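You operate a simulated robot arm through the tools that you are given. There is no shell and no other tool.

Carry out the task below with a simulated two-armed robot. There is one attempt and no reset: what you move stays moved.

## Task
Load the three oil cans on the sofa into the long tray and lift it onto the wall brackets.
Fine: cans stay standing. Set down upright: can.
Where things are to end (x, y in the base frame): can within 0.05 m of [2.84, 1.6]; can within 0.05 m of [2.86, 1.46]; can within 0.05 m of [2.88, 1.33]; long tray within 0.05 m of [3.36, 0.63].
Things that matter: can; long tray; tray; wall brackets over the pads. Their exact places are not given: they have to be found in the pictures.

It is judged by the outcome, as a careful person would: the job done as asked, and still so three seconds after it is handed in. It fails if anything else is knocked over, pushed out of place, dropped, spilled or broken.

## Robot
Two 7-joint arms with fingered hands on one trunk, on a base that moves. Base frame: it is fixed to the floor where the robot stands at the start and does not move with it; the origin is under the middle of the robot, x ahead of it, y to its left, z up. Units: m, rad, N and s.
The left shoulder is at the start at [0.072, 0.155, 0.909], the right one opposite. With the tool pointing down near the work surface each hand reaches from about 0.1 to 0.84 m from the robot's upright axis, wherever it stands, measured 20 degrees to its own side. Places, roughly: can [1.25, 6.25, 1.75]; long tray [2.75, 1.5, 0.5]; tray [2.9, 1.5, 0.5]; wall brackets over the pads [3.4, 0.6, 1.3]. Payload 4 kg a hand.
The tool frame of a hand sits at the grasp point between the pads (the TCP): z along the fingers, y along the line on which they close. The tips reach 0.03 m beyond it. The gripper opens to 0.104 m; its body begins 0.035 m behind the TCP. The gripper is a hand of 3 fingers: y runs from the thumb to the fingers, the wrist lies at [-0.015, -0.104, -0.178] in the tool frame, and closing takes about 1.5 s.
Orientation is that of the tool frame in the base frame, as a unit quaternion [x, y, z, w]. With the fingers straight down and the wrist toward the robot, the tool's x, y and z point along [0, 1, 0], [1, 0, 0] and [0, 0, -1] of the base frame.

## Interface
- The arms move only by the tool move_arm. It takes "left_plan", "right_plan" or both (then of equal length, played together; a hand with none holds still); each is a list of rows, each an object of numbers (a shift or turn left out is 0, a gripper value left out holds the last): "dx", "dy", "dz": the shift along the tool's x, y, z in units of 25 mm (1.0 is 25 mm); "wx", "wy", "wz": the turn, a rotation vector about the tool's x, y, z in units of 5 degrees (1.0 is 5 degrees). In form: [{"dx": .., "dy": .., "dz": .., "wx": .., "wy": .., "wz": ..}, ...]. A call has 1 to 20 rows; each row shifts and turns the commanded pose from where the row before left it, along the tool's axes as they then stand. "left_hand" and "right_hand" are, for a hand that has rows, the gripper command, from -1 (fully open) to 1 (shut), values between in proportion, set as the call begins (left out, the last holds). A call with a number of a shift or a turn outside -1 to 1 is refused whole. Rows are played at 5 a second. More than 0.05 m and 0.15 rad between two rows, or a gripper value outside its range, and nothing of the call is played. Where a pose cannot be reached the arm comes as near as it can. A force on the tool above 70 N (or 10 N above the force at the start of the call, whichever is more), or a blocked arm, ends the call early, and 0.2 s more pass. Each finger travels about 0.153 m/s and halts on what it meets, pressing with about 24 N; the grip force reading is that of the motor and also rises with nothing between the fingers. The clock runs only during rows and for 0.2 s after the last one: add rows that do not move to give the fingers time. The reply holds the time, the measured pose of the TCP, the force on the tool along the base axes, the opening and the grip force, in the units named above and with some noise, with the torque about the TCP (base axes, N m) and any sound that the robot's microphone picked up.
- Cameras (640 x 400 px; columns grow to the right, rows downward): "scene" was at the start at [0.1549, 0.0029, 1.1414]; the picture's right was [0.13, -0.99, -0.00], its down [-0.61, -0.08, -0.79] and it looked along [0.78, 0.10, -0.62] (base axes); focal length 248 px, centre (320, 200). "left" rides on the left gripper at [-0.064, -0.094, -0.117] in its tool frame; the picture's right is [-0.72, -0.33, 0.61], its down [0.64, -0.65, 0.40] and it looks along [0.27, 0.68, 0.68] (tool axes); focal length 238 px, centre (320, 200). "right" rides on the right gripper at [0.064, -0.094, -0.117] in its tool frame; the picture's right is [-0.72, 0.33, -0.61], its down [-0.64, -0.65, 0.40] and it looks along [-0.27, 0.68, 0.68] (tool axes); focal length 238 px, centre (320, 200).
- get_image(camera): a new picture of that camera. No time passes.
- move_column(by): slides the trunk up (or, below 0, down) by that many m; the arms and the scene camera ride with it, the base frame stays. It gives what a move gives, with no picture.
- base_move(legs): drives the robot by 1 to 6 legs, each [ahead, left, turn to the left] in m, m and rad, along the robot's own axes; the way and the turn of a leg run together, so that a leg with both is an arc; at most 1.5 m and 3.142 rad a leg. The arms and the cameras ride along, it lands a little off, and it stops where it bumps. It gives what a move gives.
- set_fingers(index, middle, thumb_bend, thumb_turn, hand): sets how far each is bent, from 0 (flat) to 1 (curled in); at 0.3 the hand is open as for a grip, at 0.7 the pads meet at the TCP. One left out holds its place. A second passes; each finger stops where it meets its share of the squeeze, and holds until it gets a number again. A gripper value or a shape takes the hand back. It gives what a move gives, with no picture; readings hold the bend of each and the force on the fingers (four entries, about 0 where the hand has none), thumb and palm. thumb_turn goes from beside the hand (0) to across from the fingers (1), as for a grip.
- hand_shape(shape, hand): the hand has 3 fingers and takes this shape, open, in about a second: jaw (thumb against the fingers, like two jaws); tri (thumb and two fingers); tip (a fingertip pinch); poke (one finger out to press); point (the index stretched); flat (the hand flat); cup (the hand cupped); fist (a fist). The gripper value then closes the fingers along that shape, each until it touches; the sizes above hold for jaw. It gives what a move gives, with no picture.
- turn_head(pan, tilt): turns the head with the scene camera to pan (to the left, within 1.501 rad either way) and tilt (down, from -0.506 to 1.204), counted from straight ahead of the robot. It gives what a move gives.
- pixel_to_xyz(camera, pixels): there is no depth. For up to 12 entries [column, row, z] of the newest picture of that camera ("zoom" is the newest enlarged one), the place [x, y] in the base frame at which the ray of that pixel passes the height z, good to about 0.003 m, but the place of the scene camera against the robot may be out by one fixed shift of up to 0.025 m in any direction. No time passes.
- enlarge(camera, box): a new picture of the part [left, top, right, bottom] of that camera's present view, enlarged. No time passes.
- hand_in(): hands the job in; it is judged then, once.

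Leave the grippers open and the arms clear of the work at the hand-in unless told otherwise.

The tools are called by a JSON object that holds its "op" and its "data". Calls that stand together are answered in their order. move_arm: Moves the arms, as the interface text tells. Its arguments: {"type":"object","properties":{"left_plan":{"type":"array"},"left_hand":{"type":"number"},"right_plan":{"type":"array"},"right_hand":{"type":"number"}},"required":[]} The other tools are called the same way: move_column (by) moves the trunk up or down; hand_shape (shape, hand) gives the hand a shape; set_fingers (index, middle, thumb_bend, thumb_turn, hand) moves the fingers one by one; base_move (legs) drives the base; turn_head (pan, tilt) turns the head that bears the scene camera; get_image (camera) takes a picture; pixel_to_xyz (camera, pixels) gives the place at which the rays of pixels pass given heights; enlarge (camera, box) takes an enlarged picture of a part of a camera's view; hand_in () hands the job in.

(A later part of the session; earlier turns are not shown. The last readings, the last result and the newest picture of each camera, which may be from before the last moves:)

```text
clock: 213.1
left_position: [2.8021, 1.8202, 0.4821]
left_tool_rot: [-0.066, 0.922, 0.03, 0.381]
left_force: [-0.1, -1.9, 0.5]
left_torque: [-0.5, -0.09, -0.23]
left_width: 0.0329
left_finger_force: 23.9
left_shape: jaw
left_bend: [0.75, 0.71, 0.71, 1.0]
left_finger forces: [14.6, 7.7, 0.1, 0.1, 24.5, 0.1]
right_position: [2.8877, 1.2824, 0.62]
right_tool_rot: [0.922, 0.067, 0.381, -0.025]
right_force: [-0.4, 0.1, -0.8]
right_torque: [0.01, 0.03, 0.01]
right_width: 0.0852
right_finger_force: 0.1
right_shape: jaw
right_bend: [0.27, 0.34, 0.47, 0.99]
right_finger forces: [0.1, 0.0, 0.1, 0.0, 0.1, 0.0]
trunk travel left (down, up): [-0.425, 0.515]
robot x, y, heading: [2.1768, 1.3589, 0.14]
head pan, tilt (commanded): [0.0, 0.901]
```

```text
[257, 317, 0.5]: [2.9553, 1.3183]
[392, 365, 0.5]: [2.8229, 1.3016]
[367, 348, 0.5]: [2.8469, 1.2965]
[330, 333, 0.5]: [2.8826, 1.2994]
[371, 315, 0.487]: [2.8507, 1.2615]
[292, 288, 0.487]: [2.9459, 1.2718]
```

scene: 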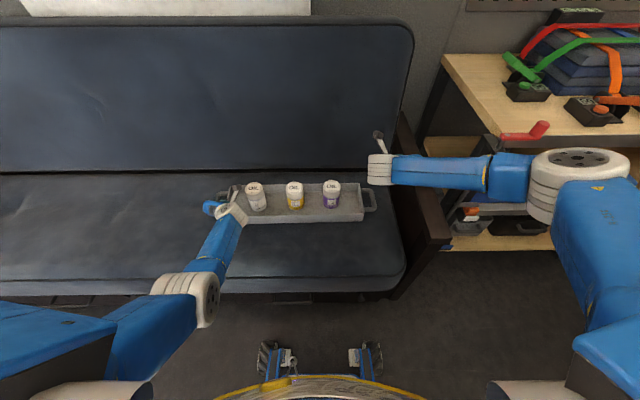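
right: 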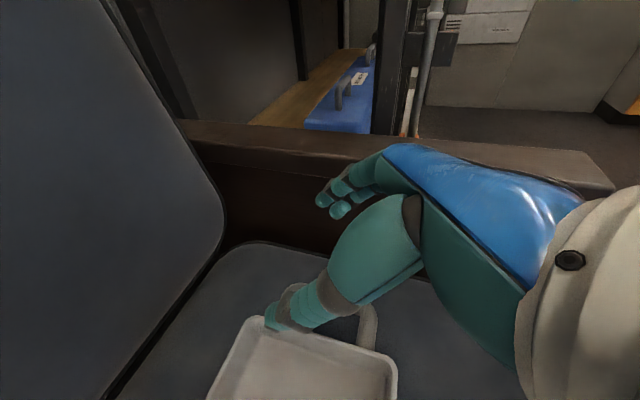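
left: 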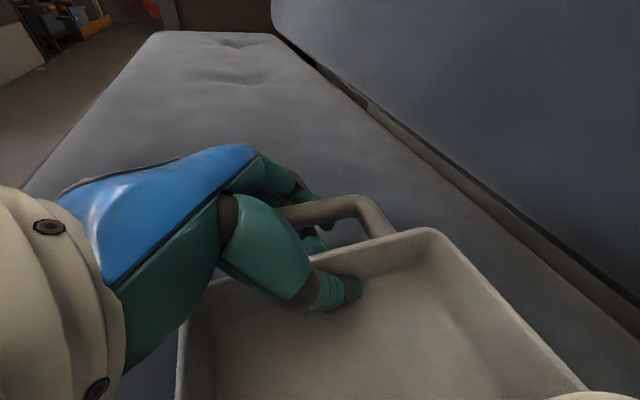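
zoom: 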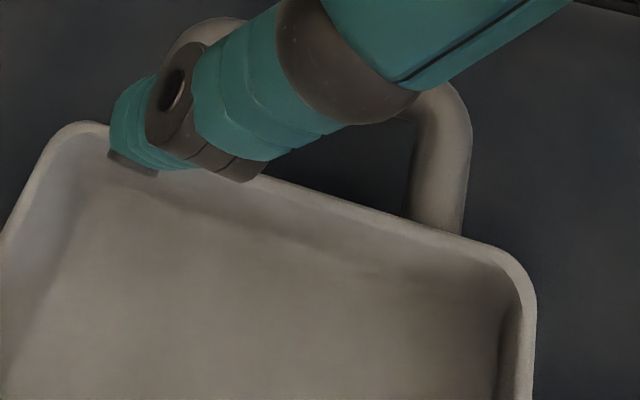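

Rim and bar lie as expected (TCP offset 0.273). I lower the right hand 0.138 m straight down.

{"op": "move_arm", "data": {"right_plan": [{"dx": -0.65, "dz": 0.65}, {"dx": -0.65, "dz": 0.65}, {"dx": -0.65, "dz": 0.65}, {"dx": -0.65, "dz": 0.65}, {"dx": -0.65, "dz": 0.65}, {"dx": -0.65, "dz": 0.65}, {}]}}

{"op": "get_image", "data": {"camera": "right"}}

{"op": "enlarge", "data": {"camera": "scene", "box": [190, 130, 410, 260]}}

```text
clock: 214.7
left_position: [2.8021, 1.8201, 0.4816]
left_tool_rot: [-0.066, 0.922, 0.029, 0.38]
left_force: [0.0, -2.7, 0.2]
left_torque: [-0.48, -0.07, -0.24]
left_width: 0.0331
left_finger_force: 24.1
left_shape: jaw
left_bend: [0.75, 0.71, 0.71, 1.0]
left_finger forces: [14.5, 7.8, 0.1, 0.0, 24.6, 0.0]
right_position: [2.8863, 1.2803, 0.4849]
right_tool_rot: [0.922, 0.067, 0.381, -0.025]
right_force: [0.1, -0.3, 0.0]
right_torque: [0.0, -0.01, 0.03]
right_width: 0.0851
right_finger_force: 0.0
right_shape: jaw
right_bend: [0.27, 0.34, 0.47, 0.99]
right_finger forces: [0.0, 0.0, 0.0, 0.0, 0.0, 0.0]
right hand out of reach, approached as far as the arm can: row 6
trunk travel left (down, up): [-0.425, 0.515]
robot x, y, heading: [2.1762, 1.3583, 0.144]
head pan, tilt (commanded): [0.0, 0.901]
```

```text
taken
```

right: 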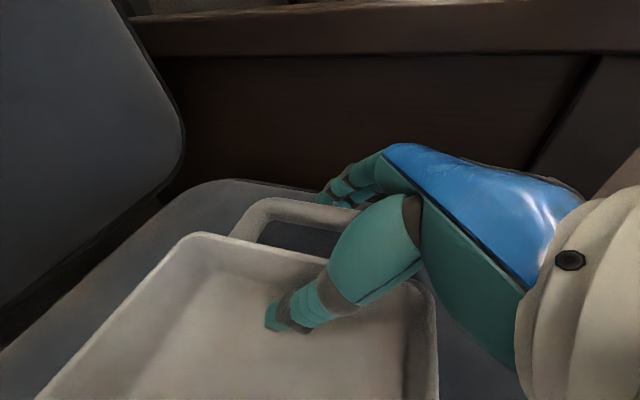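

```text
2.91 times, centred on (300, 195) of scene
```

zoom: 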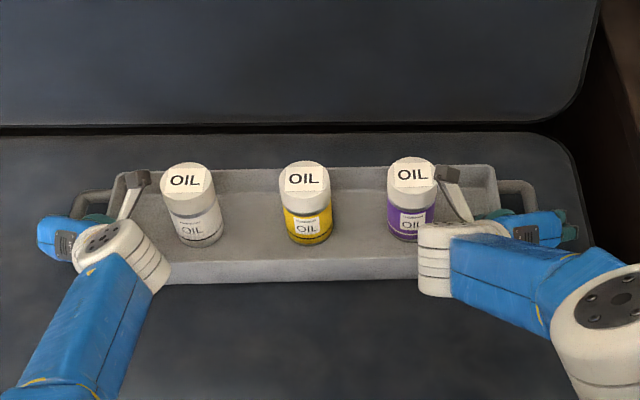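

Right thumb inside, fingers outside the bar. I close the right hand.

{"op": "move_arm", "data": {"right_plan": [{}, {}, {}, {}, {}, {}, {}, {}], "right_hand": 1}}

{"op": "get_image", "data": {"camera": "right"}}

{"op": "enlarge", "data": {"camera": "scene", "box": [190, 130, 410, 260]}}

```text
clock: 216.5
left_position: [2.8014, 1.8211, 0.4832]
left_tool_rot: [-0.066, 0.922, 0.031, 0.381]
left_force: [-0.3, -0.1, 0.4]
left_torque: [-0.5, -0.09, -0.28]
left_width: 0.0331
left_finger_force: 24.5
left_shape: jaw
left_bend: [0.75, 0.71, 0.71, 1.0]
left_finger forces: [15.1, 8.6, 0.1, 0.1, 23.4, 0.1]
right_position: [2.8862, 1.2797, 0.4837]
right_tool_rot: [0.922, 0.066, 0.38, -0.025]
right_force: [-0.6, -1.5, -0.3]
right_torque: [0.5, 0.16, 0.31]
right_width: 0.0348
right_finger_force: 23.5
right_shape: jaw
right_bend: [0.74, 0.71, 0.69, 1.0]
right_finger forces: [14.7, 8.5, 0.0, 0.0, 22.4, 0.0]
trunk travel left (down, up): [-0.425, 0.515]
robot x, y, heading: [2.1743, 1.361, 0.148]
head pan, tilt (commanded): [0.0, 0.901]
```

```text
taken
```

right: 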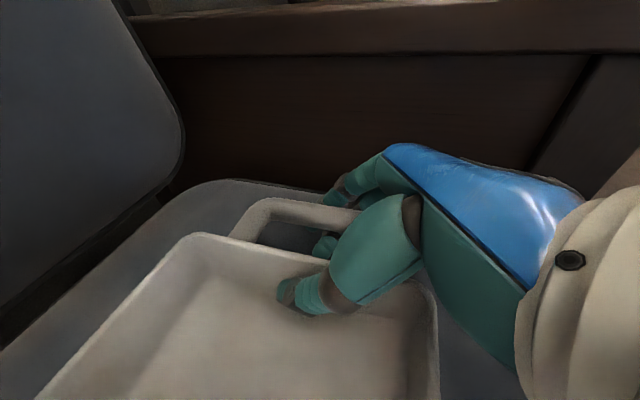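

```text
2.91 times, centred on (300, 195) of scene
```

zoom: 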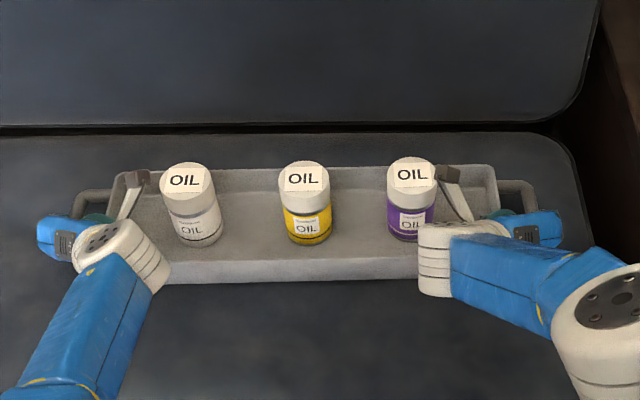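

Both hands hold the tray firmly. I lift with the trunk, which keeps the tray level: first only 0.04 m.

{"op": "move_column", "data": {"by": 0.04}}

{"op": "get_image", "data": {"camera": "scene"}}

{"op": "get_image", "data": {"camera": "left"}}

{"op": "get_image", "data": {"camera": "right"}}

```text
clock: 217.4
left_position: [2.8037, 1.8219, 0.5199]
left_tool_rot: [-0.067, 0.922, 0.029, 0.38]
left_force: [-0.1, 1.4, -7.3]
left_torque: [-0.49, 0.03, -0.23]
left_width: 0.0332
left_finger_force: 24.1
left_shape: jaw
left_bend: [0.75, 0.71, 0.71, 1.0]
left_finger forces: [16.7, 8.9, 0.0, 0.1, 23.0, 0.0]
right_position: [2.8873, 1.2807, 0.5233]
right_tool_rot: [0.922, 0.066, 0.38, -0.024]
right_force: [0.3, -1.9, -7.5]
right_torque: [0.49, 0.19, 0.26]
right_width: 0.0348
right_finger_force: 24.3
right_shape: jaw
right_bend: [0.74, 0.71, 0.69, 1.0]
right_finger forces: [15.9, 8.3, 0.1, 0.2, 22.5, 0.0]
trunk travel left (down, up): [-0.465, 0.475]
robot x, y, heading: [2.1771, 1.3621, 0.143]
head pan, tilt (commanded): [0.0, 0.901]
```

```text
taken
```

scene: 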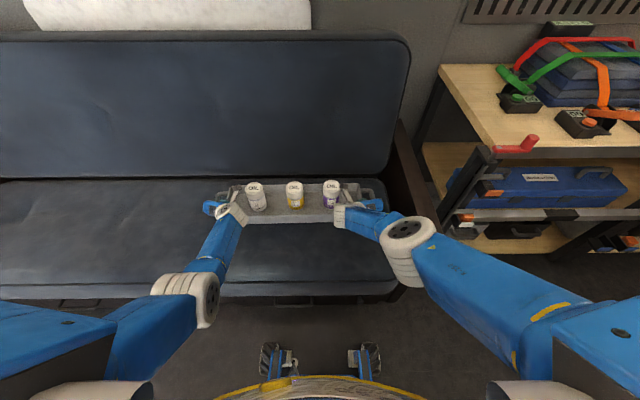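

```text
taken
```

left: 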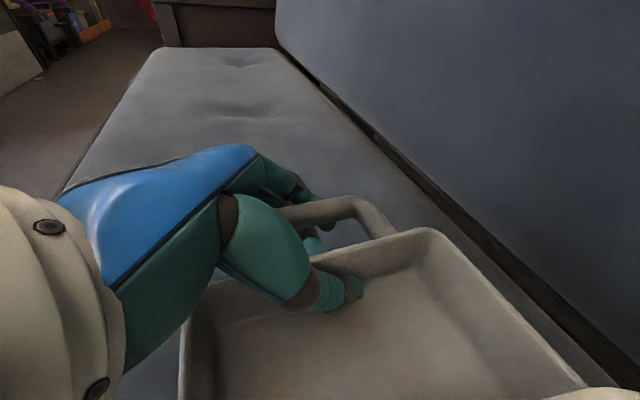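

```text
taken
```

right: 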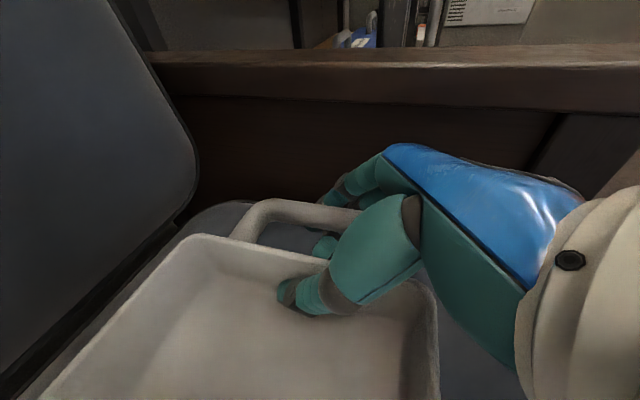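

Both hands carry ≈ 7.4 N each, the tray is level. I raise the trunk another 0.3 m (tray to z ≈ 0.82, above the armrest and below the shelf).

{"op": "move_column", "data": {"by": 0.15}}

{"op": "move_column", "data": {"by": 0.15}}

{"op": "get_image", "data": {"camera": "scene"}}

```text
clock: 219.1
left_position: [2.8039, 1.8214, 0.6708]
left_tool_rot: [-0.067, 0.922, 0.029, 0.381]
left_force: [0.2, 2.2, -7.2]
left_torque: [-0.52, -0.03, -0.24]
left_width: 0.033
left_finger_force: 24.2
left_shape: jaw
left_bend: [0.75, 0.71, 0.71, 1.0]
left_finger forces: [16.8, 8.9, 0.0, 0.0, 22.8, 0.0]
right_position: [2.8882, 1.281, 0.6723]
right_tool_rot: [0.922, 0.066, 0.382, -0.025]
right_force: [0.4, -2.6, -8.2]
right_torque: [0.53, 0.16, 0.24]
right_width: 0.0351
right_finger_force: 24.1
right_shape: jaw
right_bend: [0.74, 0.71, 0.69, 1.0]
right_finger forces: [16.0, 8.6, 0.0, 0.0, 22.3, 0.1]
trunk travel left (down, up): [-0.615, 0.325]
robot x, y, heading: [2.1791, 1.3591, 0.143]
head pan, tilt (commanded): [0.0, 0.901]
```

```text
clock: 220.9
left_position: [2.8033, 1.821, 0.8196]
left_tool_rot: [-0.068, 0.922, 0.029, 0.38]
left_force: [-0.1, 2.5, -7.4]
left_torque: [-0.5, -0.02, -0.27]
left_width: 0.0328
left_finger_force: 24.0
left_shape: jaw
left_bend: [0.75, 0.71, 0.71, 1.0]
left_finger forces: [16.9, 8.9, 0.0, 0.0, 22.6, 0.0]
right_position: [2.8877, 1.2805, 0.8241]
right_tool_rot: [0.922, 0.066, 0.38, -0.025]
right_force: [0.5, -2.1, -7.0]
right_torque: [0.5, 0.12, 0.27]
right_width: 0.0346
right_finger_force: 23.4
right_shape: jaw
right_bend: [0.74, 0.71, 0.69, 1.0]
right_finger forces: [16.1, 8.7, 0.2, 0.0, 22.1, 0.0]
trunk travel left (down, up): [-0.765, 0.175]
robot x, y, heading: [2.1763, 1.3596, 0.143]
head pan, tilt (commanded): [0.0, 0.901]
```

```text
taken
```

scene: 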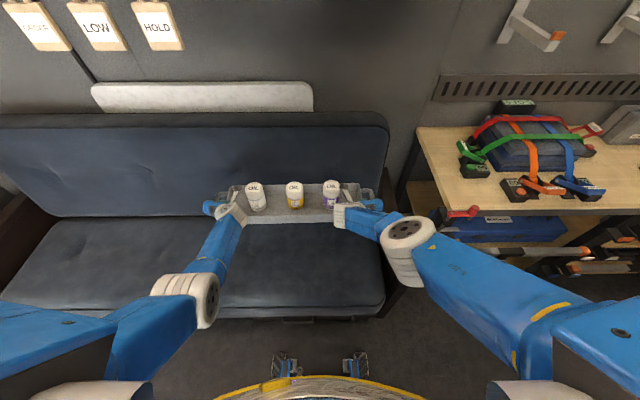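

The tray is up at z ≈ 0.82, level. Now I raise it with both arms in step while pulling it 0.05 m back toward me, away from the overhead shelf.

{"op": "move_arm", "data": {"left_plan": [{"dx": -0.2, "dz": -0.4}, {"dx": -0.396, "dz": -0.735}, {"dx": -0.396, "dz": -0.735}, {"dx": -0.396, "dz": -0.735}, {"dx": -0.396, "dz": -0.735}, {"dx": -0.396, "dz": -0.735}, {"dx": -0.396, "dz": -0.735}, {"dx": -0.2, "dz": -0.4}, {}], "right_plan": [{"dx": 0.2, "dz": -0.4}, {"dx": 0.396, "dz": -0.735}, {"dx": 0.396, "dz": -0.735}, {"dx": 0.396, "dz": -0.735}, {"dx": 0.396, "dz": -0.735}, {"dx": 0.396, "dz": -0.735}, {"dx": 0.396, "dz": -0.735}, {"dx": 0.2, "dz": -0.4}, {}]}}

{"op": "get_image", "data": {"camera": "scene"}}

```text
clock: 222.9
left_position: [2.7613, 1.8161, 0.9613]
left_tool_rot: [-0.066, 0.922, 0.03, 0.38]
left_force: [-0.9, 5.6, -7.3]
left_torque: [-0.5, 0.04, -0.2]
left_width: 0.033
left_finger_force: 24.2
left_shape: jaw
left_bend: [0.75, 0.71, 0.71, 1.0]
left_finger forces: [18.5, 10.0, 0.1, 0.1, 21.6, 0.0]
right_position: [2.8451, 1.2742, 0.965]
right_tool_rot: [0.922, 0.067, 0.381, -0.024]
right_force: [0.7, -6.4, -6.6]
right_torque: [0.5, 0.17, 0.31]
right_width: 0.0347
right_finger_force: 23.5
right_shape: jaw
right_bend: [0.74, 0.71, 0.69, 1.0]
right_finger forces: [17.2, 10.3, 0.0, 0.1, 21.6, 0.1]
trunk travel left (down, up): [-0.765, 0.175]
robot x, y, heading: [2.1768, 1.3586, 0.145]
head pan, tilt (commanded): [0.0, 0.901]
```

```text
taken
```

scene: 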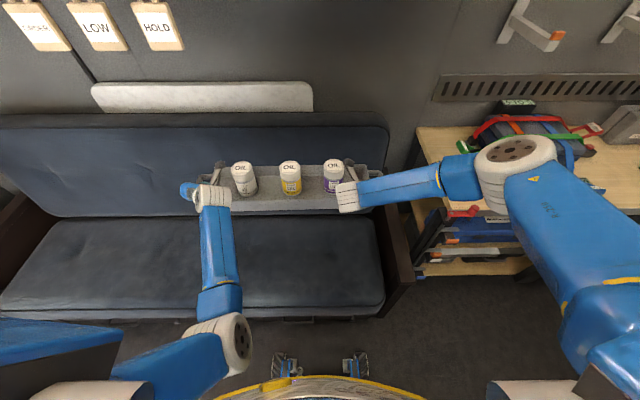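

Going well (slight pull between the hands, ≈ 6 N – I relax it by 1–2 mm). I continue up to z ≈ 1.25.

{"op": "move_arm", "data": {"left_plan": [{"dx": -0.24, "dz": -0.33, "dy": -0.02}, {"dx": -0.48, "dz": -0.65, "dy": -0.01}, {"dx": -0.48, "dz": -0.65, "dy": -0.01}, {"dx": -0.48, "dz": -0.65, "dy": -0.01}, {"dx": -0.48, "dz": -0.65, "dy": -0.01}, {"dx": -0.48, "dz": -0.65}, {"dx": -0.48, "dz": -0.65}, {"dx": -0.24, "dz": -0.33}, {}], "right_plan": [{"dx": 0.24, "dz": -0.33, "dy": -0.02}, {"dx": 0.48, "dz": -0.65, "dy": -0.01}, {"dx": 0.48, "dz": -0.65, "dy": -0.01}, {"dx": 0.48, "dz": -0.65, "dy": -0.01}, {"dx": 0.48, "dz": -0.65, "dy": -0.01}, {"dx": 0.48, "dz": -0.65}, {"dx": 0.48, "dz": -0.65}, {"dx": 0.24, "dz": -0.33}, {}]}}

{"op": "get_image", "data": {"camera": "scene"}}

```text
clock: 225.1
left_position: [2.7361, 1.8425, 1.1257]
left_tool_rot: [-0.061, 0.918, 0.072, 0.386]
left_force: [3.1, -26.6, -8.1]
left_torque: [-0.7, -0.01, -0.56]
left_width: 0.0383
left_finger_force: 24.5
left_shape: jaw
left_bend: [0.75, 0.71, 0.65, 0.99]
left_finger forces: [9.8, 1.2, 0.1, 0.1, 32.8, 0.1]
right_position: [2.8171, 1.2842, 1.1054]
right_tool_rot: [0.922, 0.077, 0.378, -0.039]
right_force: [-2.9, 25.9, -6.5]
right_torque: [0.58, 0.14, 0.37]
right_width: 0.038
right_finger_force: 24.4
right_shape: jaw
right_bend: [0.75, 0.71, 0.64, 0.99]
right_finger forces: [9.9, 0.8, 0.0, 0.0, 32.5, 0.1]
trunk travel left (down, up): [-0.765, 0.175]
robot x, y, heading: [2.1806, 1.3586, 0.143]
head pan, tilt (commanded): [0.0, 0.901]
stopped in row 9 (left hand): the arm was blocked; the commanded pose is now the measured one
```

```text
taken
```

scene: 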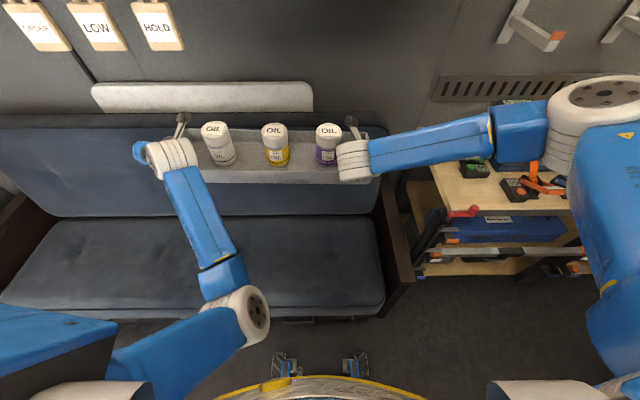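

The left arm folded too far and met its limit again (elbow went inside); the hands pull apart with ≈ 26 N and the tray tilts about 2°. I go straight back down and forward to the previous good pose, in step.

{"op": "move_arm", "data": {"left_plan": [{"dx": 0.406, "dy": -0.119, "dz": 0.524, "wx": 0.084, "wy": 0.023, "wz": -0.046}, {"dx": 0.406, "dy": -0.119, "dz": 0.524, "wx": 0.084, "wy": 0.023, "wz": -0.046}, {"dx": 0.406, "dy": -0.119, "dz": 0.524, "wx": 0.084, "wy": 0.023, "wz": -0.046}, {"dx": 0.406, "dy": -0.119, "dz": 0.524, "wx": 0.084, "wy": 0.023, "wz": -0.046}, {"dx": 0.406, "dy": -0.119, "dz": 0.524, "wx": 0.084, "wy": 0.023, "wz": -0.046}, {"dx": 0.406, "dy": -0.119, "dz": 0.524, "wx": 0.084, "wy": 0.023, "wz": -0.046}, {"dx": 0.406, "dy": -0.119, "dz": 0.524, "wx": 0.084, "wy": 0.023, "wz": -0.046}, {"dx": 0.406, "dy": -0.119, "dz": 0.524, "wx": 0.084, "wy": 0.023, "wz": -0.046}, {"dx": 0.406, "dy": -0.119, "dz": 0.524, "wx": 0.084, "wy": 0.023, "wz": -0.046}, {"dx": 0.406, "dy": -0.119, "dz": 0.524, "wx": 0.084, "wy": 0.023, "wz": -0.046}, {}], "right_plan": [{"dx": -0.323, "dy": 0.056, "dz": 0.471, "wx": -0.041}, {"dx": -0.323, "dy": 0.056, "dz": 0.471, "wx": -0.041}, {"dx": -0.323, "dy": 0.056, "dz": 0.471, "wx": -0.041}, {"dx": -0.323, "dy": 0.056, "dz": 0.471, "wx": -0.041}, {"dx": -0.323, "dy": 0.056, "dz": 0.471, "wx": -0.041}, {"dx": -0.323, "dy": 0.056, "dz": 0.471, "wx": -0.041}, {"dx": -0.323, "dy": 0.056, "dz": 0.471, "wx": -0.041}, {"dx": -0.323, "dy": 0.056, "dz": 0.471, "wx": -0.041}, {"dx": -0.323, "dy": 0.056, "dz": 0.471, "wx": -0.041}, {"dx": -0.323, "dy": 0.056, "dz": 0.471, "wx": -0.041}, {}]}}

{"op": "get_image", "data": {"camera": "scene"}}

```text
clock: 225.8
left_position: [2.7411, 1.8607, 1.0996]
left_tool_rot: [-0.054, 0.915, 0.085, 0.39]
left_force: [2.3, -30.0, -8.6]
left_torque: [-0.62, 0.02, -0.51]
left_width: 0.0398
left_finger_force: 23.4
left_shape: jaw
left_bend: [0.75, 0.71, 0.63, 0.99]
left_finger forces: [8.1, 0.5, 0.0, 0.0, 35.8, 0.1]
right_position: [2.8181, 1.2964, 1.0717]
right_tool_rot: [0.921, 0.086, 0.377, -0.05]
right_force: [-2.6, 30.5, -7.4]
right_torque: [0.22, 0.09, -0.03]
right_width: 0.0383
right_finger_force: 23.9
right_shape: jaw
right_bend: [0.75, 0.71, 0.64, 0.98]
right_finger forces: [8.5, 0.4, 0.0, 0.0, 36.7, 0.0]
trunk travel left (down, up): [-0.765, 0.175]
robot x, y, heading: [2.1749, 1.36, 0.14]
head pan, tilt (commanded): [0.0, 0.901]
stopped in row 3 (right hand): the force on the tool passed its limit at 72 N (the readings are from after the stop); the commanded pose is now the measured one
```

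```text
taken
```

scene: 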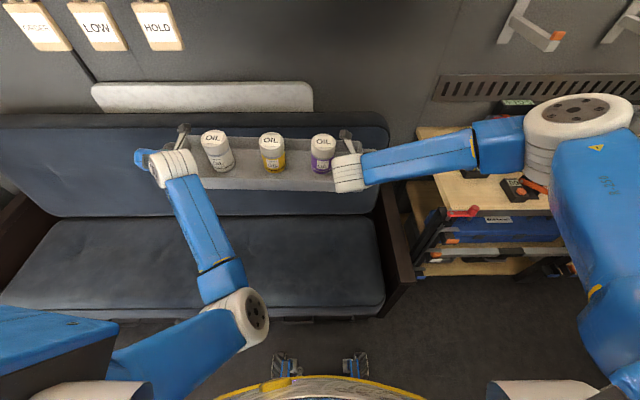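

The pull between the hands grew (72 N stop). I must not move the left arm against its limit. First I relax the tension: the right hand follows 4 mm to the left.

{"op": "move_arm", "data": {"right_plan": [{"dy": -0.08}, {"dy": -0.08}, {}]}}

```text
clock: 226.6
left_position: [2.7381, 1.8617, 1.1]
left_tool_rot: [-0.056, 0.915, 0.088, 0.39]
left_force: [4.1, -32.5, -8.4]
left_torque: [-0.68, 0.0, -0.52]
left_width: 0.0401
left_finger_force: 23.9
left_shape: jaw
left_bend: [0.75, 0.71, 0.63, 0.99]
left_finger forces: [8.3, 0.5, 0.1, 0.1, 38.1, 0.1]
right_position: [2.8171, 1.297, 1.0713]
right_tool_rot: [0.921, 0.084, 0.377, -0.047]
right_force: [-4.7, 32.1, -6.1]
right_torque: [0.28, 0.08, 0.1]
right_width: 0.038
right_finger_force: 24.2
right_shape: jaw
right_bend: [0.75, 0.71, 0.64, 0.98]
right_finger forces: [8.6, 0.3, 0.0, 0.0, 38.3, 0.0]
trunk travel left (down, up): [-0.765, 0.175]
robot x, y, heading: [2.1784, 1.359, 0.142]
head pan, tilt (commanded): [0.0, 0.901]
```

{"op": "move_arm", "data": {"right_plan": [{"dy": -0.2}, {"dy": -0.2}, {"dy": -0.2}, {}]}}

```text
clock: 227.6
left_position: [2.7358, 1.8642, 1.0992]
left_tool_rot: [-0.057, 0.916, 0.091, 0.388]
left_force: [1.3, -12.4, -7.3]
left_torque: [-0.57, 0.01, -0.35]
left_width: 0.0385
left_finger_force: 24.0
left_shape: jaw
left_bend: [0.75, 0.71, 0.65, 0.99]
left_finger forces: [11.8, 4.0, 0.0, 0.0, 27.5, 0.1]
right_position: [2.8159, 1.3075, 1.0713]
right_tool_rot: [0.921, 0.08, 0.379, -0.044]
right_force: [-1.3, 12.4, -6.8]
right_torque: [0.49, 0.13, 0.27]
right_width: 0.0374
right_finger_force: 24.0
right_shape: jaw
right_bend: [0.75, 0.71, 0.65, 0.99]
right_finger forces: [12.7, 2.8, 0.0, 0.1, 25.9, 0.0]
trunk travel left (down, up): [-0.765, 0.175]
robot x, y, heading: [2.1758, 1.3575, 0.144]
head pan, tilt (commanded): [0.0, 0.901]
```

Tension is down to 12 N. One more small step.

{"op": "move_arm", "data": {"right_plan": [{"dy": -0.15}, {"dy": -0.15}, {}]}}

{"op": "get_image", "data": {"camera": "left"}}

{"op": "get_image", "data": {"camera": "right"}}

{"op": "get_image", "data": {"camera": "scene"}}

```text
clock: 228.4
left_position: [2.7352, 1.8654, 1.0981]
left_tool_rot: [-0.057, 0.916, 0.089, 0.387]
left_force: [0.2, -1.6, -7.5]
left_torque: [-0.43, 0.04, -0.27]
left_width: 0.0366
left_finger_force: 24.5
left_shape: jaw
left_bend: [0.75, 0.71, 0.67, 1.0]
left_finger forces: [14.4, 7.6, 0.1, 0.0, 25.2, 0.0]
right_position: [2.8157, 1.3151, 1.0723]
right_tool_rot: [0.921, 0.081, 0.378, -0.042]
right_force: [-0.3, 0.9, -7.0]
right_torque: [0.4, 0.1, 0.18]
right_width: 0.036
right_finger_force: 24.1
right_shape: jaw
right_bend: [0.75, 0.71, 0.67, 0.99]
right_finger forces: [15.0, 6.2, 0.0, 0.0, 23.3, 0.0]
trunk travel left (down, up): [-0.765, 0.175]
robot x, y, heading: [2.1771, 1.3579, 0.141]
head pan, tilt (commanded): [0.0, 0.901]
```

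```text
taken
```

left: 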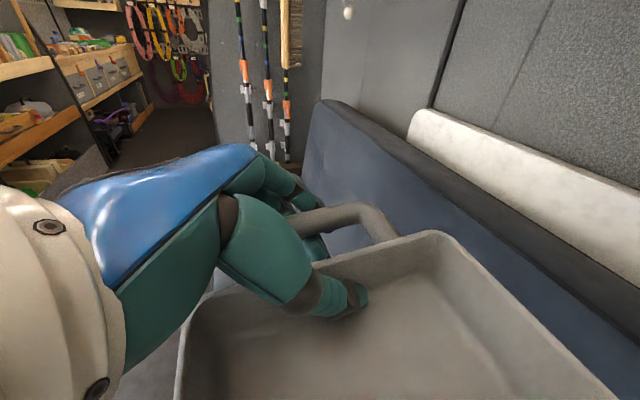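

```text
taken
```

right: 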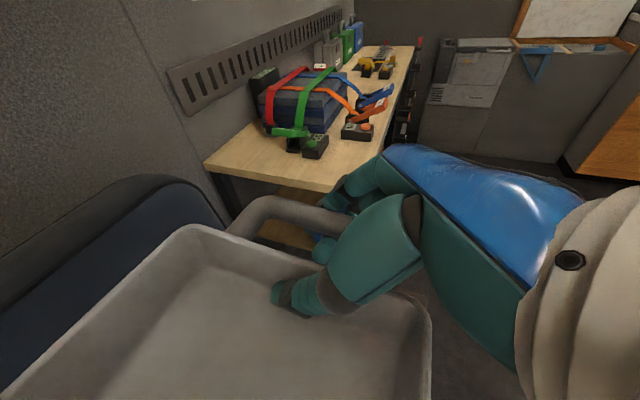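

```text
taken
```

scene: 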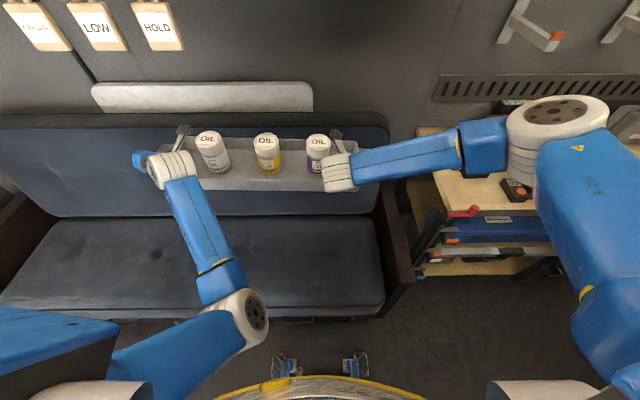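

Tension is gone and the cans stand, but the left end is 2.6 cm higher. I lower the left hand alone by 2.5 cm to level the tray.

{"op": "move_arm", "data": {"left_plan": [{"dx": 0.24, "dz": 0.24}, {"dx": 0.24, "dz": 0.24}, {"dx": 0.24, "dz": 0.24}, {}]}}

```text
clock: 229.4
left_position: [2.7339, 1.8773, 1.0782]
left_tool_rot: [-0.056, 0.915, 0.098, 0.387]
left_force: [1.8, -25.8, -6.3]
left_torque: [-1.26, -0.04, -0.98]
left_width: 0.0383
left_finger_force: 23.9
left_shape: jaw
left_bend: [0.75, 0.71, 0.66, 0.98]
left_finger forces: [13.0, 4.3, 0.0, 0.1, 40.9, 0.0]
right_position: [2.8128, 1.318, 1.0722]
right_tool_rot: [0.921, 0.083, 0.377, -0.047]
right_force: [-2.2, 25.2, -9.0]
right_torque: [0.16, 0.07, 0.02]
right_width: 0.0374
right_finger_force: 23.8
right_shape: jaw
right_bend: [0.75, 0.71, 0.65, 0.99]
right_finger forces: [8.4, 1.0, 0.1, 0.1, 34.3, 0.1]
trunk travel left (down, up): [-0.765, 0.175]
robot x, y, heading: [2.1738, 1.3588, 0.145]
head pan, tilt (commanded): [0.0, 0.901]
```

The left elbow apparently leans on my own chest when the arm folds. Moving both hands forward frees it (the can lids at z ≈ 1.155 stay well below the shelf and locks). I move both forward 0.06 m in step.

{"op": "move_arm", "data": {"left_plan": [{"dx": -0.2, "dz": 0.2}, {"dx": -0.28, "dz": 0.28}, {"dx": -0.28, "dz": 0.28, "dy": -0.05}, {"dx": -0.28, "dz": 0.28, "dy": -0.1}, {"dx": -0.28, "dz": 0.28, "dy": -0.1}, {"dx": -0.2, "dz": 0.2, "dy": -0.1}, {}], "right_plan": [{"dx": 0.2, "dz": 0.2}, {"dx": 0.28, "dz": 0.28}, {"dx": 0.28, "dz": 0.28}, {"dx": 0.28, "dz": 0.28}, {"dx": 0.28, "dz": 0.28}, {"dx": 0.2, "dz": 0.2}, {}]}}

{"op": "get_image", "data": {"camera": "scene"}}

```text
clock: 231.0
left_position: [2.7911, 1.8641, 1.0705]
left_tool_rot: [-0.058, 0.917, 0.086, 0.386]
left_force: [-3.1, 15.4, -6.3]
left_torque: [-0.54, 0.02, -0.25]
left_width: 0.0357
left_finger_force: 24.0
left_shape: jaw
left_bend: [0.74, 0.68, 0.71, 0.99]
left_finger forces: [21.0, 15.3, 0.1, 0.0, 23.3, 0.0]
right_position: [2.8681, 1.3252, 1.0724]
right_tool_rot: [0.921, 0.08, 0.379, -0.042]
right_force: [3.4, -16.0, -8.4]
right_torque: [0.14, 0.08, -0.06]
right_width: 0.0335
right_finger_force: 23.5
right_shape: jaw
right_bend: [0.75, 0.71, 0.7, 1.0]
right_finger forces: [18.4, 11.5, 0.1, 0.0, 19.1, 0.0]
trunk travel left (down, up): [-0.765, 0.175]
robot x, y, heading: [2.1799, 1.3606, 0.143]
head pan, tilt (commanded): [0.0, 0.901]
```

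```text
taken
```

scene: 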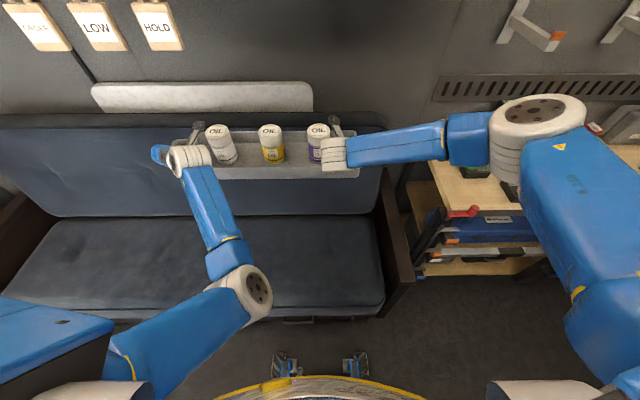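

Freed: the tray is level again and the hands now press slightly together (15 N). I relax the left hand 3 mm outward.

{"op": "move_arm", "data": {"left_plan": [{"dy": 0.12}, {}]}}

{"op": "base_move", "data": {"legs": [[-0.08, 0, 0]]}}

{"op": "get_image", "data": {"camera": "scene"}}

```text
clock: 231.6
left_position: [2.7903, 1.8659, 1.0707]
left_tool_rot: [-0.056, 0.917, 0.085, 0.386]
left_force: [-2.8, 11.3, -6.0]
left_torque: [-0.5, 0.03, -0.2]
left_width: 0.0354
left_finger_force: 24.0
left_shape: jaw
left_bend: [0.74, 0.68, 0.71, 0.99]
left_finger forces: [19.9, 13.7, 0.0, 0.0, 23.8, 0.1]
right_position: [2.8674, 1.3263, 1.072]
right_tool_rot: [0.921, 0.081, 0.378, -0.043]
right_force: [1.8, -11.8, -7.7]
right_torque: [0.19, 0.04, -0.08]
right_width: 0.0333
right_finger_force: 23.8
right_shape: jaw
right_bend: [0.75, 0.71, 0.7, 1.0]
right_finger forces: [17.6, 9.7, 0.0, 0.0, 19.6, 0.1]
trunk travel left (down, up): [-0.765, 0.175]
robot x, y, heading: [2.1702, 1.3623, 0.146]
head pan, tilt (commanded): [0.0, 0.901]
```

```text
clock: 232.7
left_position: [2.7252, 1.8564, 1.0633]
left_tool_rot: [-0.055, 0.919, 0.084, 0.382]
left_force: [-0.8, 10.4, -7.2]
left_torque: [-0.52, 0.05, -0.25]
left_width: 0.0352
left_finger_force: 24.1
left_shape: jaw
left_bend: [0.74, 0.68, 0.71, 0.99]
left_finger forces: [19.4, 12.3, 0.0, 0.0, 24.4, 0.1]
right_position: [2.8006, 1.3163, 1.0624]
right_tool_rot: [0.923, 0.081, 0.373, -0.042]
right_force: [2.5, -10.0, -8.0]
right_torque: [0.18, 0.08, -0.07]
right_width: 0.0335
right_finger_force: 24.1
right_shape: jaw
right_bend: [0.75, 0.71, 0.7, 1.0]
right_finger forces: [17.1, 9.2, 0.0, 0.0, 20.5, 0.0]
trunk travel left (down, up): [-0.765, 0.175]
robot x, y, heading: [2.0935, 1.3481, 0.138]
head pan, tilt (commanded): [0.0, 0.901]
```

```text
taken
```

scene: 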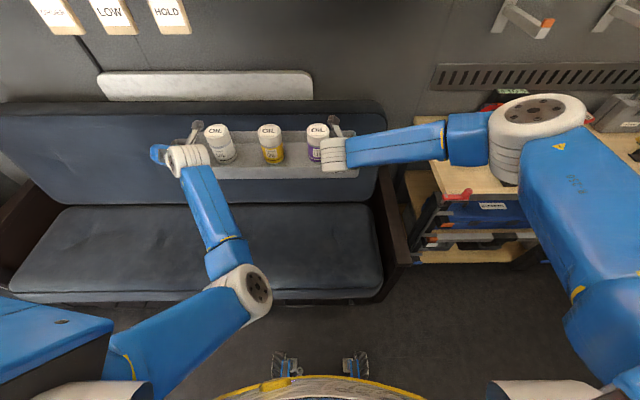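

The tray stands clear of the shelf now. I raise the trunk by 0.15 m.

{"op": "move_column", "data": {"by": 0.15}}

{"op": "turn_head", "data": {"pan": -0.3, "tilt": 0.8}}

{"op": "get_image", "data": {"camera": "scene"}}

```text
clock: 234.4
left_position: [2.7096, 1.8553, 1.2228]
left_tool_rot: [-0.058, 0.915, 0.085, 0.389]
left_force: [-0.7, 8.6, -6.0]
left_torque: [-0.56, 0.01, -0.35]
left_width: 0.0354
left_finger_force: 23.8
left_shape: jaw
left_bend: [0.74, 0.68, 0.71, 0.99]
left_finger forces: [19.4, 13.3, 0.0, 0.1, 26.5, 0.1]
right_position: [2.7869, 1.3135, 1.2244]
right_tool_rot: [0.92, 0.08, 0.381, -0.043]
right_force: [1.8, -8.7, -7.6]
right_torque: [0.29, 0.06, 0.0]
right_width: 0.0335
right_finger_force: 24.2
right_shape: jaw
right_bend: [0.75, 0.71, 0.7, 1.0]
right_finger forces: [16.9, 9.7, 0.0, 0.0, 21.4, 0.0]
trunk travel left (down, up): [-0.915, 0.025]
robot x, y, heading: [2.0984, 1.3462, 0.146]
head pan, tilt (commanded): [0.0, 0.901]
```

```text
clock: 235.2
left_position: [2.7099, 1.8547, 1.2247]
left_tool_rot: [-0.057, 0.916, 0.085, 0.389]
left_force: [-1.9, 9.8, -5.6]
left_torque: [-0.57, 0.06, -0.3]
left_width: 0.0352
left_finger_force: 23.9
left_shape: jaw
left_bend: [0.74, 0.68, 0.71, 0.99]
left_finger forces: [19.7, 13.6, 0.1, 0.0, 26.3, 0.0]
right_position: [2.7873, 1.3127, 1.2236]
right_tool_rot: [0.921, 0.081, 0.38, -0.043]
right_force: [1.0, -9.5, -7.8]
right_torque: [0.26, 0.09, -0.03]
right_width: 0.0334
right_finger_force: 23.8
right_shape: jaw
right_bend: [0.75, 0.71, 0.7, 1.0]
right_finger forces: [17.2, 10.1, 0.0, 0.0, 20.7, 0.0]
trunk travel left (down, up): [-0.915, 0.025]
robot x, y, heading: [2.0981, 1.3481, 0.14]
head pan, tilt (commanded): [-0.3, 0.799]
```

```text
taken
```

scene: 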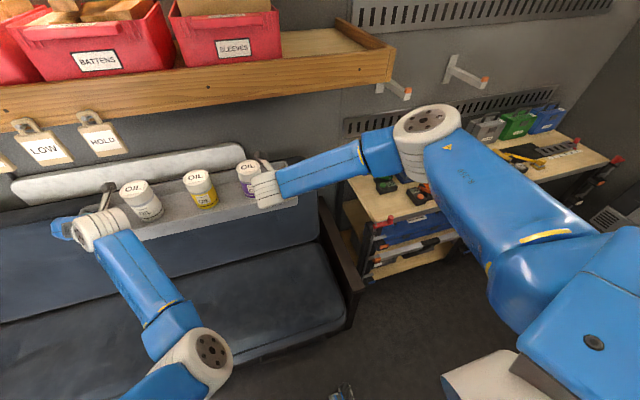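

Tray at z ≈ 1.22, everything upright. Now I drive right, first 0.5 m, keeping the distance from the wall.

{"op": "base_move", "data": {"legs": [[0, -0.5, 0]]}}

{"op": "get_image", "data": {"camera": "scene"}}

```text
clock: 238.2
left_position: [2.7785, 1.3721, 1.2216]
left_tool_rot: [-0.061, 0.916, 0.085, 0.388]
left_force: [-3.3, 10.6, -6.9]
left_torque: [-0.62, -0.01, -0.32]
left_width: 0.0351
left_finger_force: 23.9
left_shape: jaw
left_bend: [0.74, 0.68, 0.71, 0.99]
left_finger forces: [20.4, 14.2, 0.0, 0.1, 26.1, 0.0]
right_position: [2.8602, 0.8332, 1.2227]
right_tool_rot: [0.92, 0.084, 0.38, -0.043]
right_force: [2.6, -10.6, -8.1]
right_torque: [0.19, 0.1, -0.01]
right_width: 0.0335
right_finger_force: 24.4
right_shape: jaw
right_bend: [0.75, 0.71, 0.7, 1.0]
right_finger forces: [17.8, 9.8, 0.0, 0.0, 20.0, 0.0]
trunk travel left (down, up): [-0.915, 0.025]
robot x, y, heading: [2.1716, 0.8603, 0.148]
head pan, tilt (commanded): [-0.3, 0.799]
```

```text
taken
```

scene: 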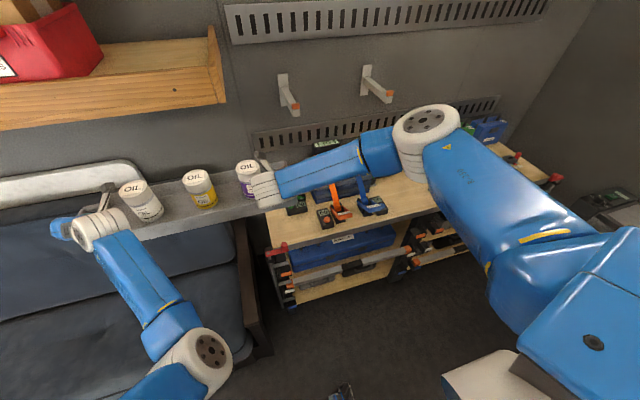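

Steady. Another 0.5 m to the right.

{"op": "base_move", "data": {"legs": [[0, -0.5, 0]]}}

{"op": "turn_head", "data": {"pan": 0.1, "tilt": 0.6}}

{"op": "get_image", "data": {"camera": "scene"}}

{"op": "get_image", "data": {"camera": "left"}}

{"op": "get_image", "data": {"camera": "right"}}

```text
clock: 241.1
left_position: [2.848, 0.8811, 1.223]
left_tool_rot: [-0.062, 0.915, 0.085, 0.389]
left_force: [-2.5, 8.7, -7.0]
left_torque: [-0.71, -0.01, -0.39]
left_width: 0.0351
left_finger_force: 23.6
left_shape: jaw
left_bend: [0.74, 0.69, 0.71, 0.99]
left_finger forces: [20.4, 14.0, 0.1, 0.1, 27.7, 0.0]
right_position: [2.9302, 0.342, 1.2266]
right_tool_rot: [0.919, 0.085, 0.382, -0.042]
right_force: [1.7, -8.3, -7.1]
right_torque: [0.28, 0.11, 0.01]
right_width: 0.0333
right_finger_force: 24.3
right_shape: jaw
right_bend: [0.75, 0.71, 0.7, 1.0]
right_finger forces: [17.5, 9.1, 0.0, 0.0, 20.6, 0.0]
trunk travel left (down, up): [-0.915, 0.025]
robot x, y, heading: [2.2434, 0.3615, 0.149]
head pan, tilt (commanded): [-0.3, 0.799]
```

```text
clock: 242.0
left_position: [2.8461, 0.8762, 1.2258]
left_tool_rot: [-0.062, 0.914, 0.087, 0.39]
left_force: [-1.8, 4.2, -6.2]
left_torque: [-0.75, 0.0, -0.47]
left_width: 0.035
left_finger_force: 24.2
left_shape: jaw
left_bend: [0.74, 0.69, 0.7, 0.99]
left_finger forces: [19.0, 12.8, 0.0, 0.0, 29.3, 0.0]
right_position: [2.9273, 0.3374, 1.226]
right_tool_rot: [0.919, 0.085, 0.381, -0.046]
right_force: [0.0, -3.8, -8.2]
right_torque: [0.32, 0.09, 0.08]
right_width: 0.0335
right_finger_force: 24.1
right_shape: jaw
right_bend: [0.75, 0.71, 0.7, 1.0]
right_finger forces: [16.5, 8.2, 0.0, 0.1, 22.6, 0.0]
trunk travel left (down, up): [-0.915, 0.025]
robot x, y, heading: [2.242, 0.3651, 0.149]
head pan, tilt (commanded): [0.099, 0.6]
```

```text
taken
```

scene: 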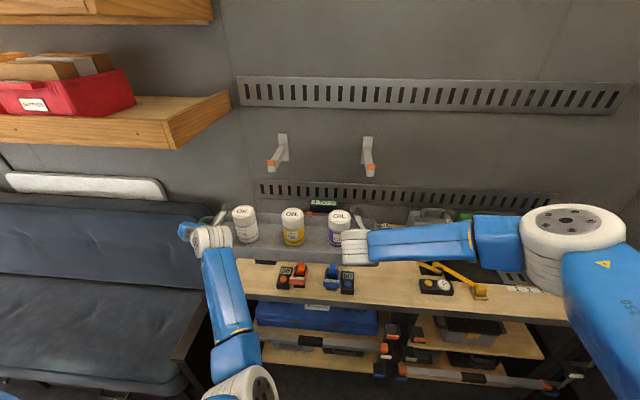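

```text
taken
```

left: 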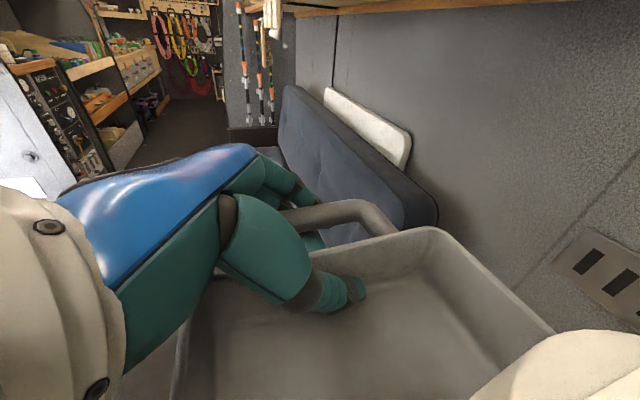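

```text
taken
```

right: 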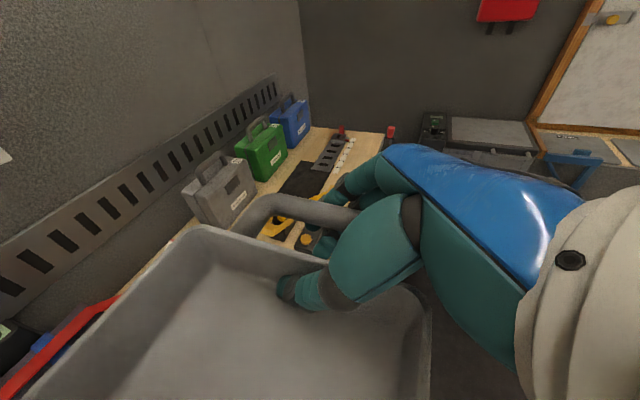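

Both brackets are in view at (280,155) and (368,157); the tray hangs at (290,235). I enlarge the brackets to measure them.

{"op": "enlarge", "data": {"camera": "scene", "box": [240, 110, 400, 200]}}

{"op": "pixel_to_xyz", "data": {"camera": "scene", "pixels": [[272, 163, 1.2], [272, 163, 1.25], [369, 167, 1.2], [369, 167, 1.25], [282, 150, 1.2], [367, 150, 1.2]]}}

```text
4.00 times, centred on (320, 155) of scene
```

zoom: 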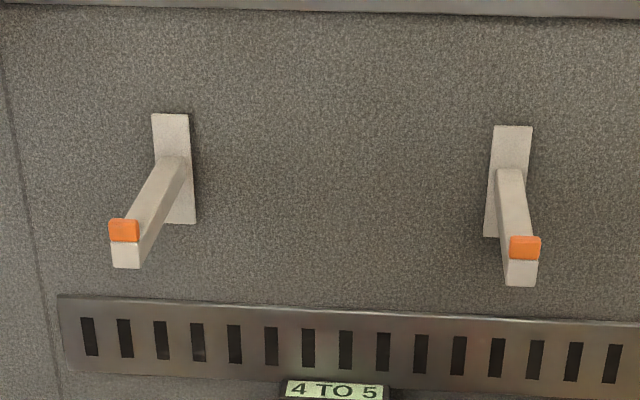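

```text
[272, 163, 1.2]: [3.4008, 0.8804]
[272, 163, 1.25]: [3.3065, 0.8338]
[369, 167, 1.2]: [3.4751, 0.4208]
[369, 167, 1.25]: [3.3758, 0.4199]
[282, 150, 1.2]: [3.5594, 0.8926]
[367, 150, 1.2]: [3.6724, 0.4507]
```

Triangulating from two standpoints: bracket tips at about u ≈ 3.355 along my heading, arm tops at z ≈ 1.23 with lips to ≈ 1.26, bracket middle at sideways v ≈ 0.156. Next I check the floor space to the bench in front of my base.

{"op": "turn_head", "data": {"pan": -0.1, "tilt": 1.0}}

{"op": "get_image", "data": {"camera": "scene"}}

```text
clock: 242.8
left_position: [2.8469, 0.8737, 1.2269]
left_tool_rot: [-0.061, 0.914, 0.088, 0.391]
left_force: [-1.8, 7.1, -6.4]
left_torque: [-0.72, 0.01, -0.44]
left_width: 0.0353
left_finger_force: 24.5
left_shape: jaw
left_bend: [0.74, 0.69, 0.71, 0.99]
left_finger forces: [19.3, 12.8, 0.0, 0.0, 28.6, 0.0]
right_position: [2.9283, 0.3339, 1.2264]
right_tool_rot: [0.919, 0.084, 0.382, -0.045]
right_force: [1.9, -5.3, -8.6]
right_torque: [0.32, 0.15, 0.09]
right_width: 0.0333
right_finger_force: 24.2
right_shape: jaw
right_bend: [0.75, 0.71, 0.7, 1.0]
right_finger forces: [17.1, 8.7, 0.0, 0.1, 22.0, 0.0]
trunk travel left (down, up): [-0.915, 0.025]
robot x, y, heading: [2.2421, 0.3625, 0.15]
head pan, tilt (commanded): [-0.099, 1.0]
```

```text
taken
```

scene: 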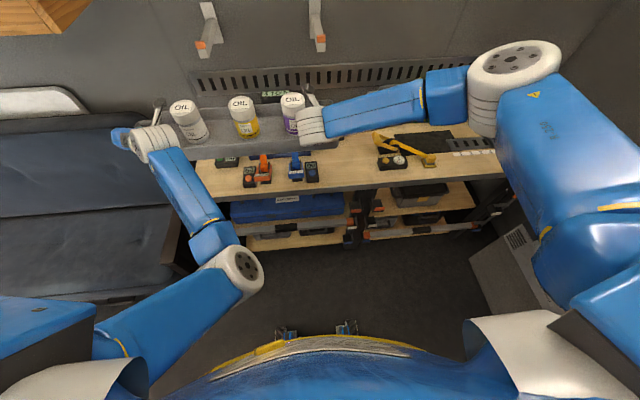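

{"op": "pixel_to_xyz", "data": {"camera": "scene", "pixels": [[250, 250, 0.1], [330, 243, 0.1], [350, 240, 0.1], [352, 222, 0.4], [245, 238, 0.3], [285, 340, 0.05], [347, 336, 0.05], [230, 196, 0.9], [400, 187, 0.9], [480, 178, 0.9], [250, 188, 0.93]]}}

{"op": "enlarge", "data": {"camera": "scene", "box": [200, 140, 520, 340]}}

```text
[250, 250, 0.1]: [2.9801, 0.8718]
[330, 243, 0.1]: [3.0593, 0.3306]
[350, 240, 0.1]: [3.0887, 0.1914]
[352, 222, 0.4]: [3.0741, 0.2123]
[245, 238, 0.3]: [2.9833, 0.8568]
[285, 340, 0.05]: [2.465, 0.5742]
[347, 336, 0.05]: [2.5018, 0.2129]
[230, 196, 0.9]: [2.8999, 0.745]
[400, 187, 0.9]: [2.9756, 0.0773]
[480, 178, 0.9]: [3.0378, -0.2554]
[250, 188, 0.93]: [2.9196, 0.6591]
```

```text
2.00 times, centred on (360, 240) of scene
```

zoom: 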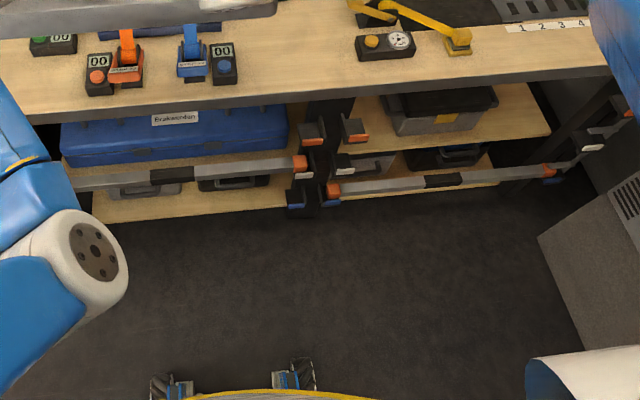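

There's room: the bench front is near u ≈ 2.95–3.05, so my base can go to u ≈ 2.64. First I raise: trunk +0.025 (its end), and both arms 0.06 m forward and up in step.

{"op": "move_column", "data": {"by": 0.024}}

{"op": "move_arm", "data": {"left_plan": [{"dx": -0.3}, {"dx": -0.45}, {"dx": -0.45}, {"dx": -0.45}, {"dx": -0.45}, {"dx": -0.45}, {"dx": -0.45}, {"dx": -0.35}, {}], "right_plan": [{"dx": 0.3}, {"dx": 0.45}, {"dx": 0.45}, {"dx": 0.45}, {"dx": 0.45}, {"dx": 0.45}, {"dx": 0.45}, {"dx": 0.35}, {}]}}

{"op": "turn_head", "data": {"pan": 0.1, "tilt": 0.6}}

{"op": "get_image", "data": {"camera": "scene"}}

```text
clock: 243.6
left_position: [2.8457, 0.872, 1.2513]
left_tool_rot: [-0.061, 0.914, 0.089, 0.39]
left_force: [-1.7, 6.0, -6.1]
left_torque: [-0.73, 0.0, -0.45]
left_width: 0.0354
left_finger_force: 23.7
left_shape: jaw
left_bend: [0.74, 0.69, 0.71, 0.99]
left_finger forces: [19.5, 13.0, 0.1, 0.0, 28.5, 0.1]
right_position: [2.9284, 0.3324, 1.252]
right_tool_rot: [0.919, 0.084, 0.382, -0.046]
right_force: [1.2, -5.8, -7.7]
right_torque: [0.36, 0.13, 0.07]
right_width: 0.0332
right_finger_force: 23.7
right_shape: jaw
right_bend: [0.75, 0.71, 0.7, 1.0]
right_finger forces: [17.3, 8.7, 0.1, 0.0, 21.6, 0.0]
trunk travel left (down, up): [-0.939, 0.001]
robot x, y, heading: [2.2426, 0.3613, 0.15]
head pan, tilt (commanded): [-0.099, 1.0]
```

```text
clock: 245.6
left_position: [2.9051, 0.8789, 1.3124]
left_tool_rot: [-0.063, 0.915, 0.088, 0.389]
left_force: [-2.9, 19.6, -6.8]
left_torque: [-0.52, 0.06, -0.21]
left_width: 0.035
left_finger_force: 24.3
left_shape: jaw
left_bend: [0.74, 0.67, 0.71, 1.0]
left_finger forces: [22.5, 16.9, 0.0, 0.0, 22.5, 0.0]
right_position: [2.9875, 0.3433, 1.3098]
right_tool_rot: [0.919, 0.084, 0.382, -0.044]
right_force: [3.1, -19.3, -8.3]
right_torque: [0.33, 0.12, 0.08]
right_width: 0.0332
right_finger_force: 23.8
right_shape: jaw
right_bend: [0.75, 0.71, 0.71, 1.0]
right_finger forces: [21.8, 13.2, 0.0, 0.0, 18.4, 0.0]
trunk travel left (down, up): [-0.939, 0.001]
robot x, y, heading: [2.2428, 0.3615, 0.153]
head pan, tilt (commanded): [-0.099, 1.0]
```

```text
clock: 246.4
left_position: [2.9044, 0.8781, 1.3116]
left_tool_rot: [-0.061, 0.914, 0.088, 0.39]
left_force: [-3.2, 21.5, -7.1]
left_torque: [-0.55, 0.04, -0.22]
left_width: 0.0352
left_finger_force: 23.9
left_shape: jaw
left_bend: [0.74, 0.67, 0.71, 1.0]
left_finger forces: [22.8, 17.6, 0.0, 0.0, 22.1, 0.0]
right_position: [2.9867, 0.3442, 1.3104]
right_tool_rot: [0.919, 0.085, 0.382, -0.045]
right_force: [4.1, -21.6, -7.0]
right_torque: [0.28, 0.1, 0.04]
right_width: 0.0334
right_finger_force: 23.6
right_shape: jaw
right_bend: [0.74, 0.71, 0.71, 1.0]
right_finger forces: [22.4, 13.8, 0.1, 0.0, 18.1, 0.0]
trunk travel left (down, up): [-0.939, 0.001]
robot x, y, heading: [2.2452, 0.3653, 0.154]
head pan, tilt (commanded): [0.099, 0.6]
```

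```text
taken
```

scene: 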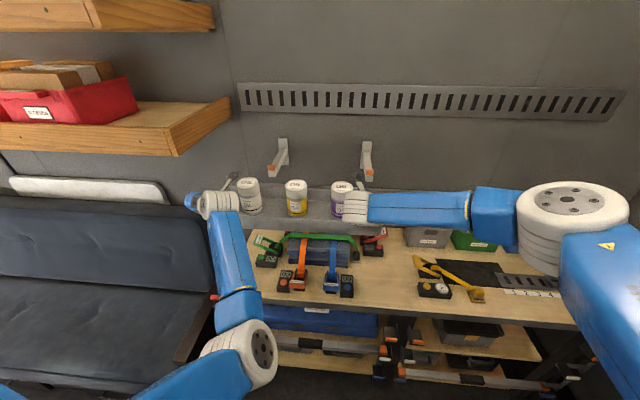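

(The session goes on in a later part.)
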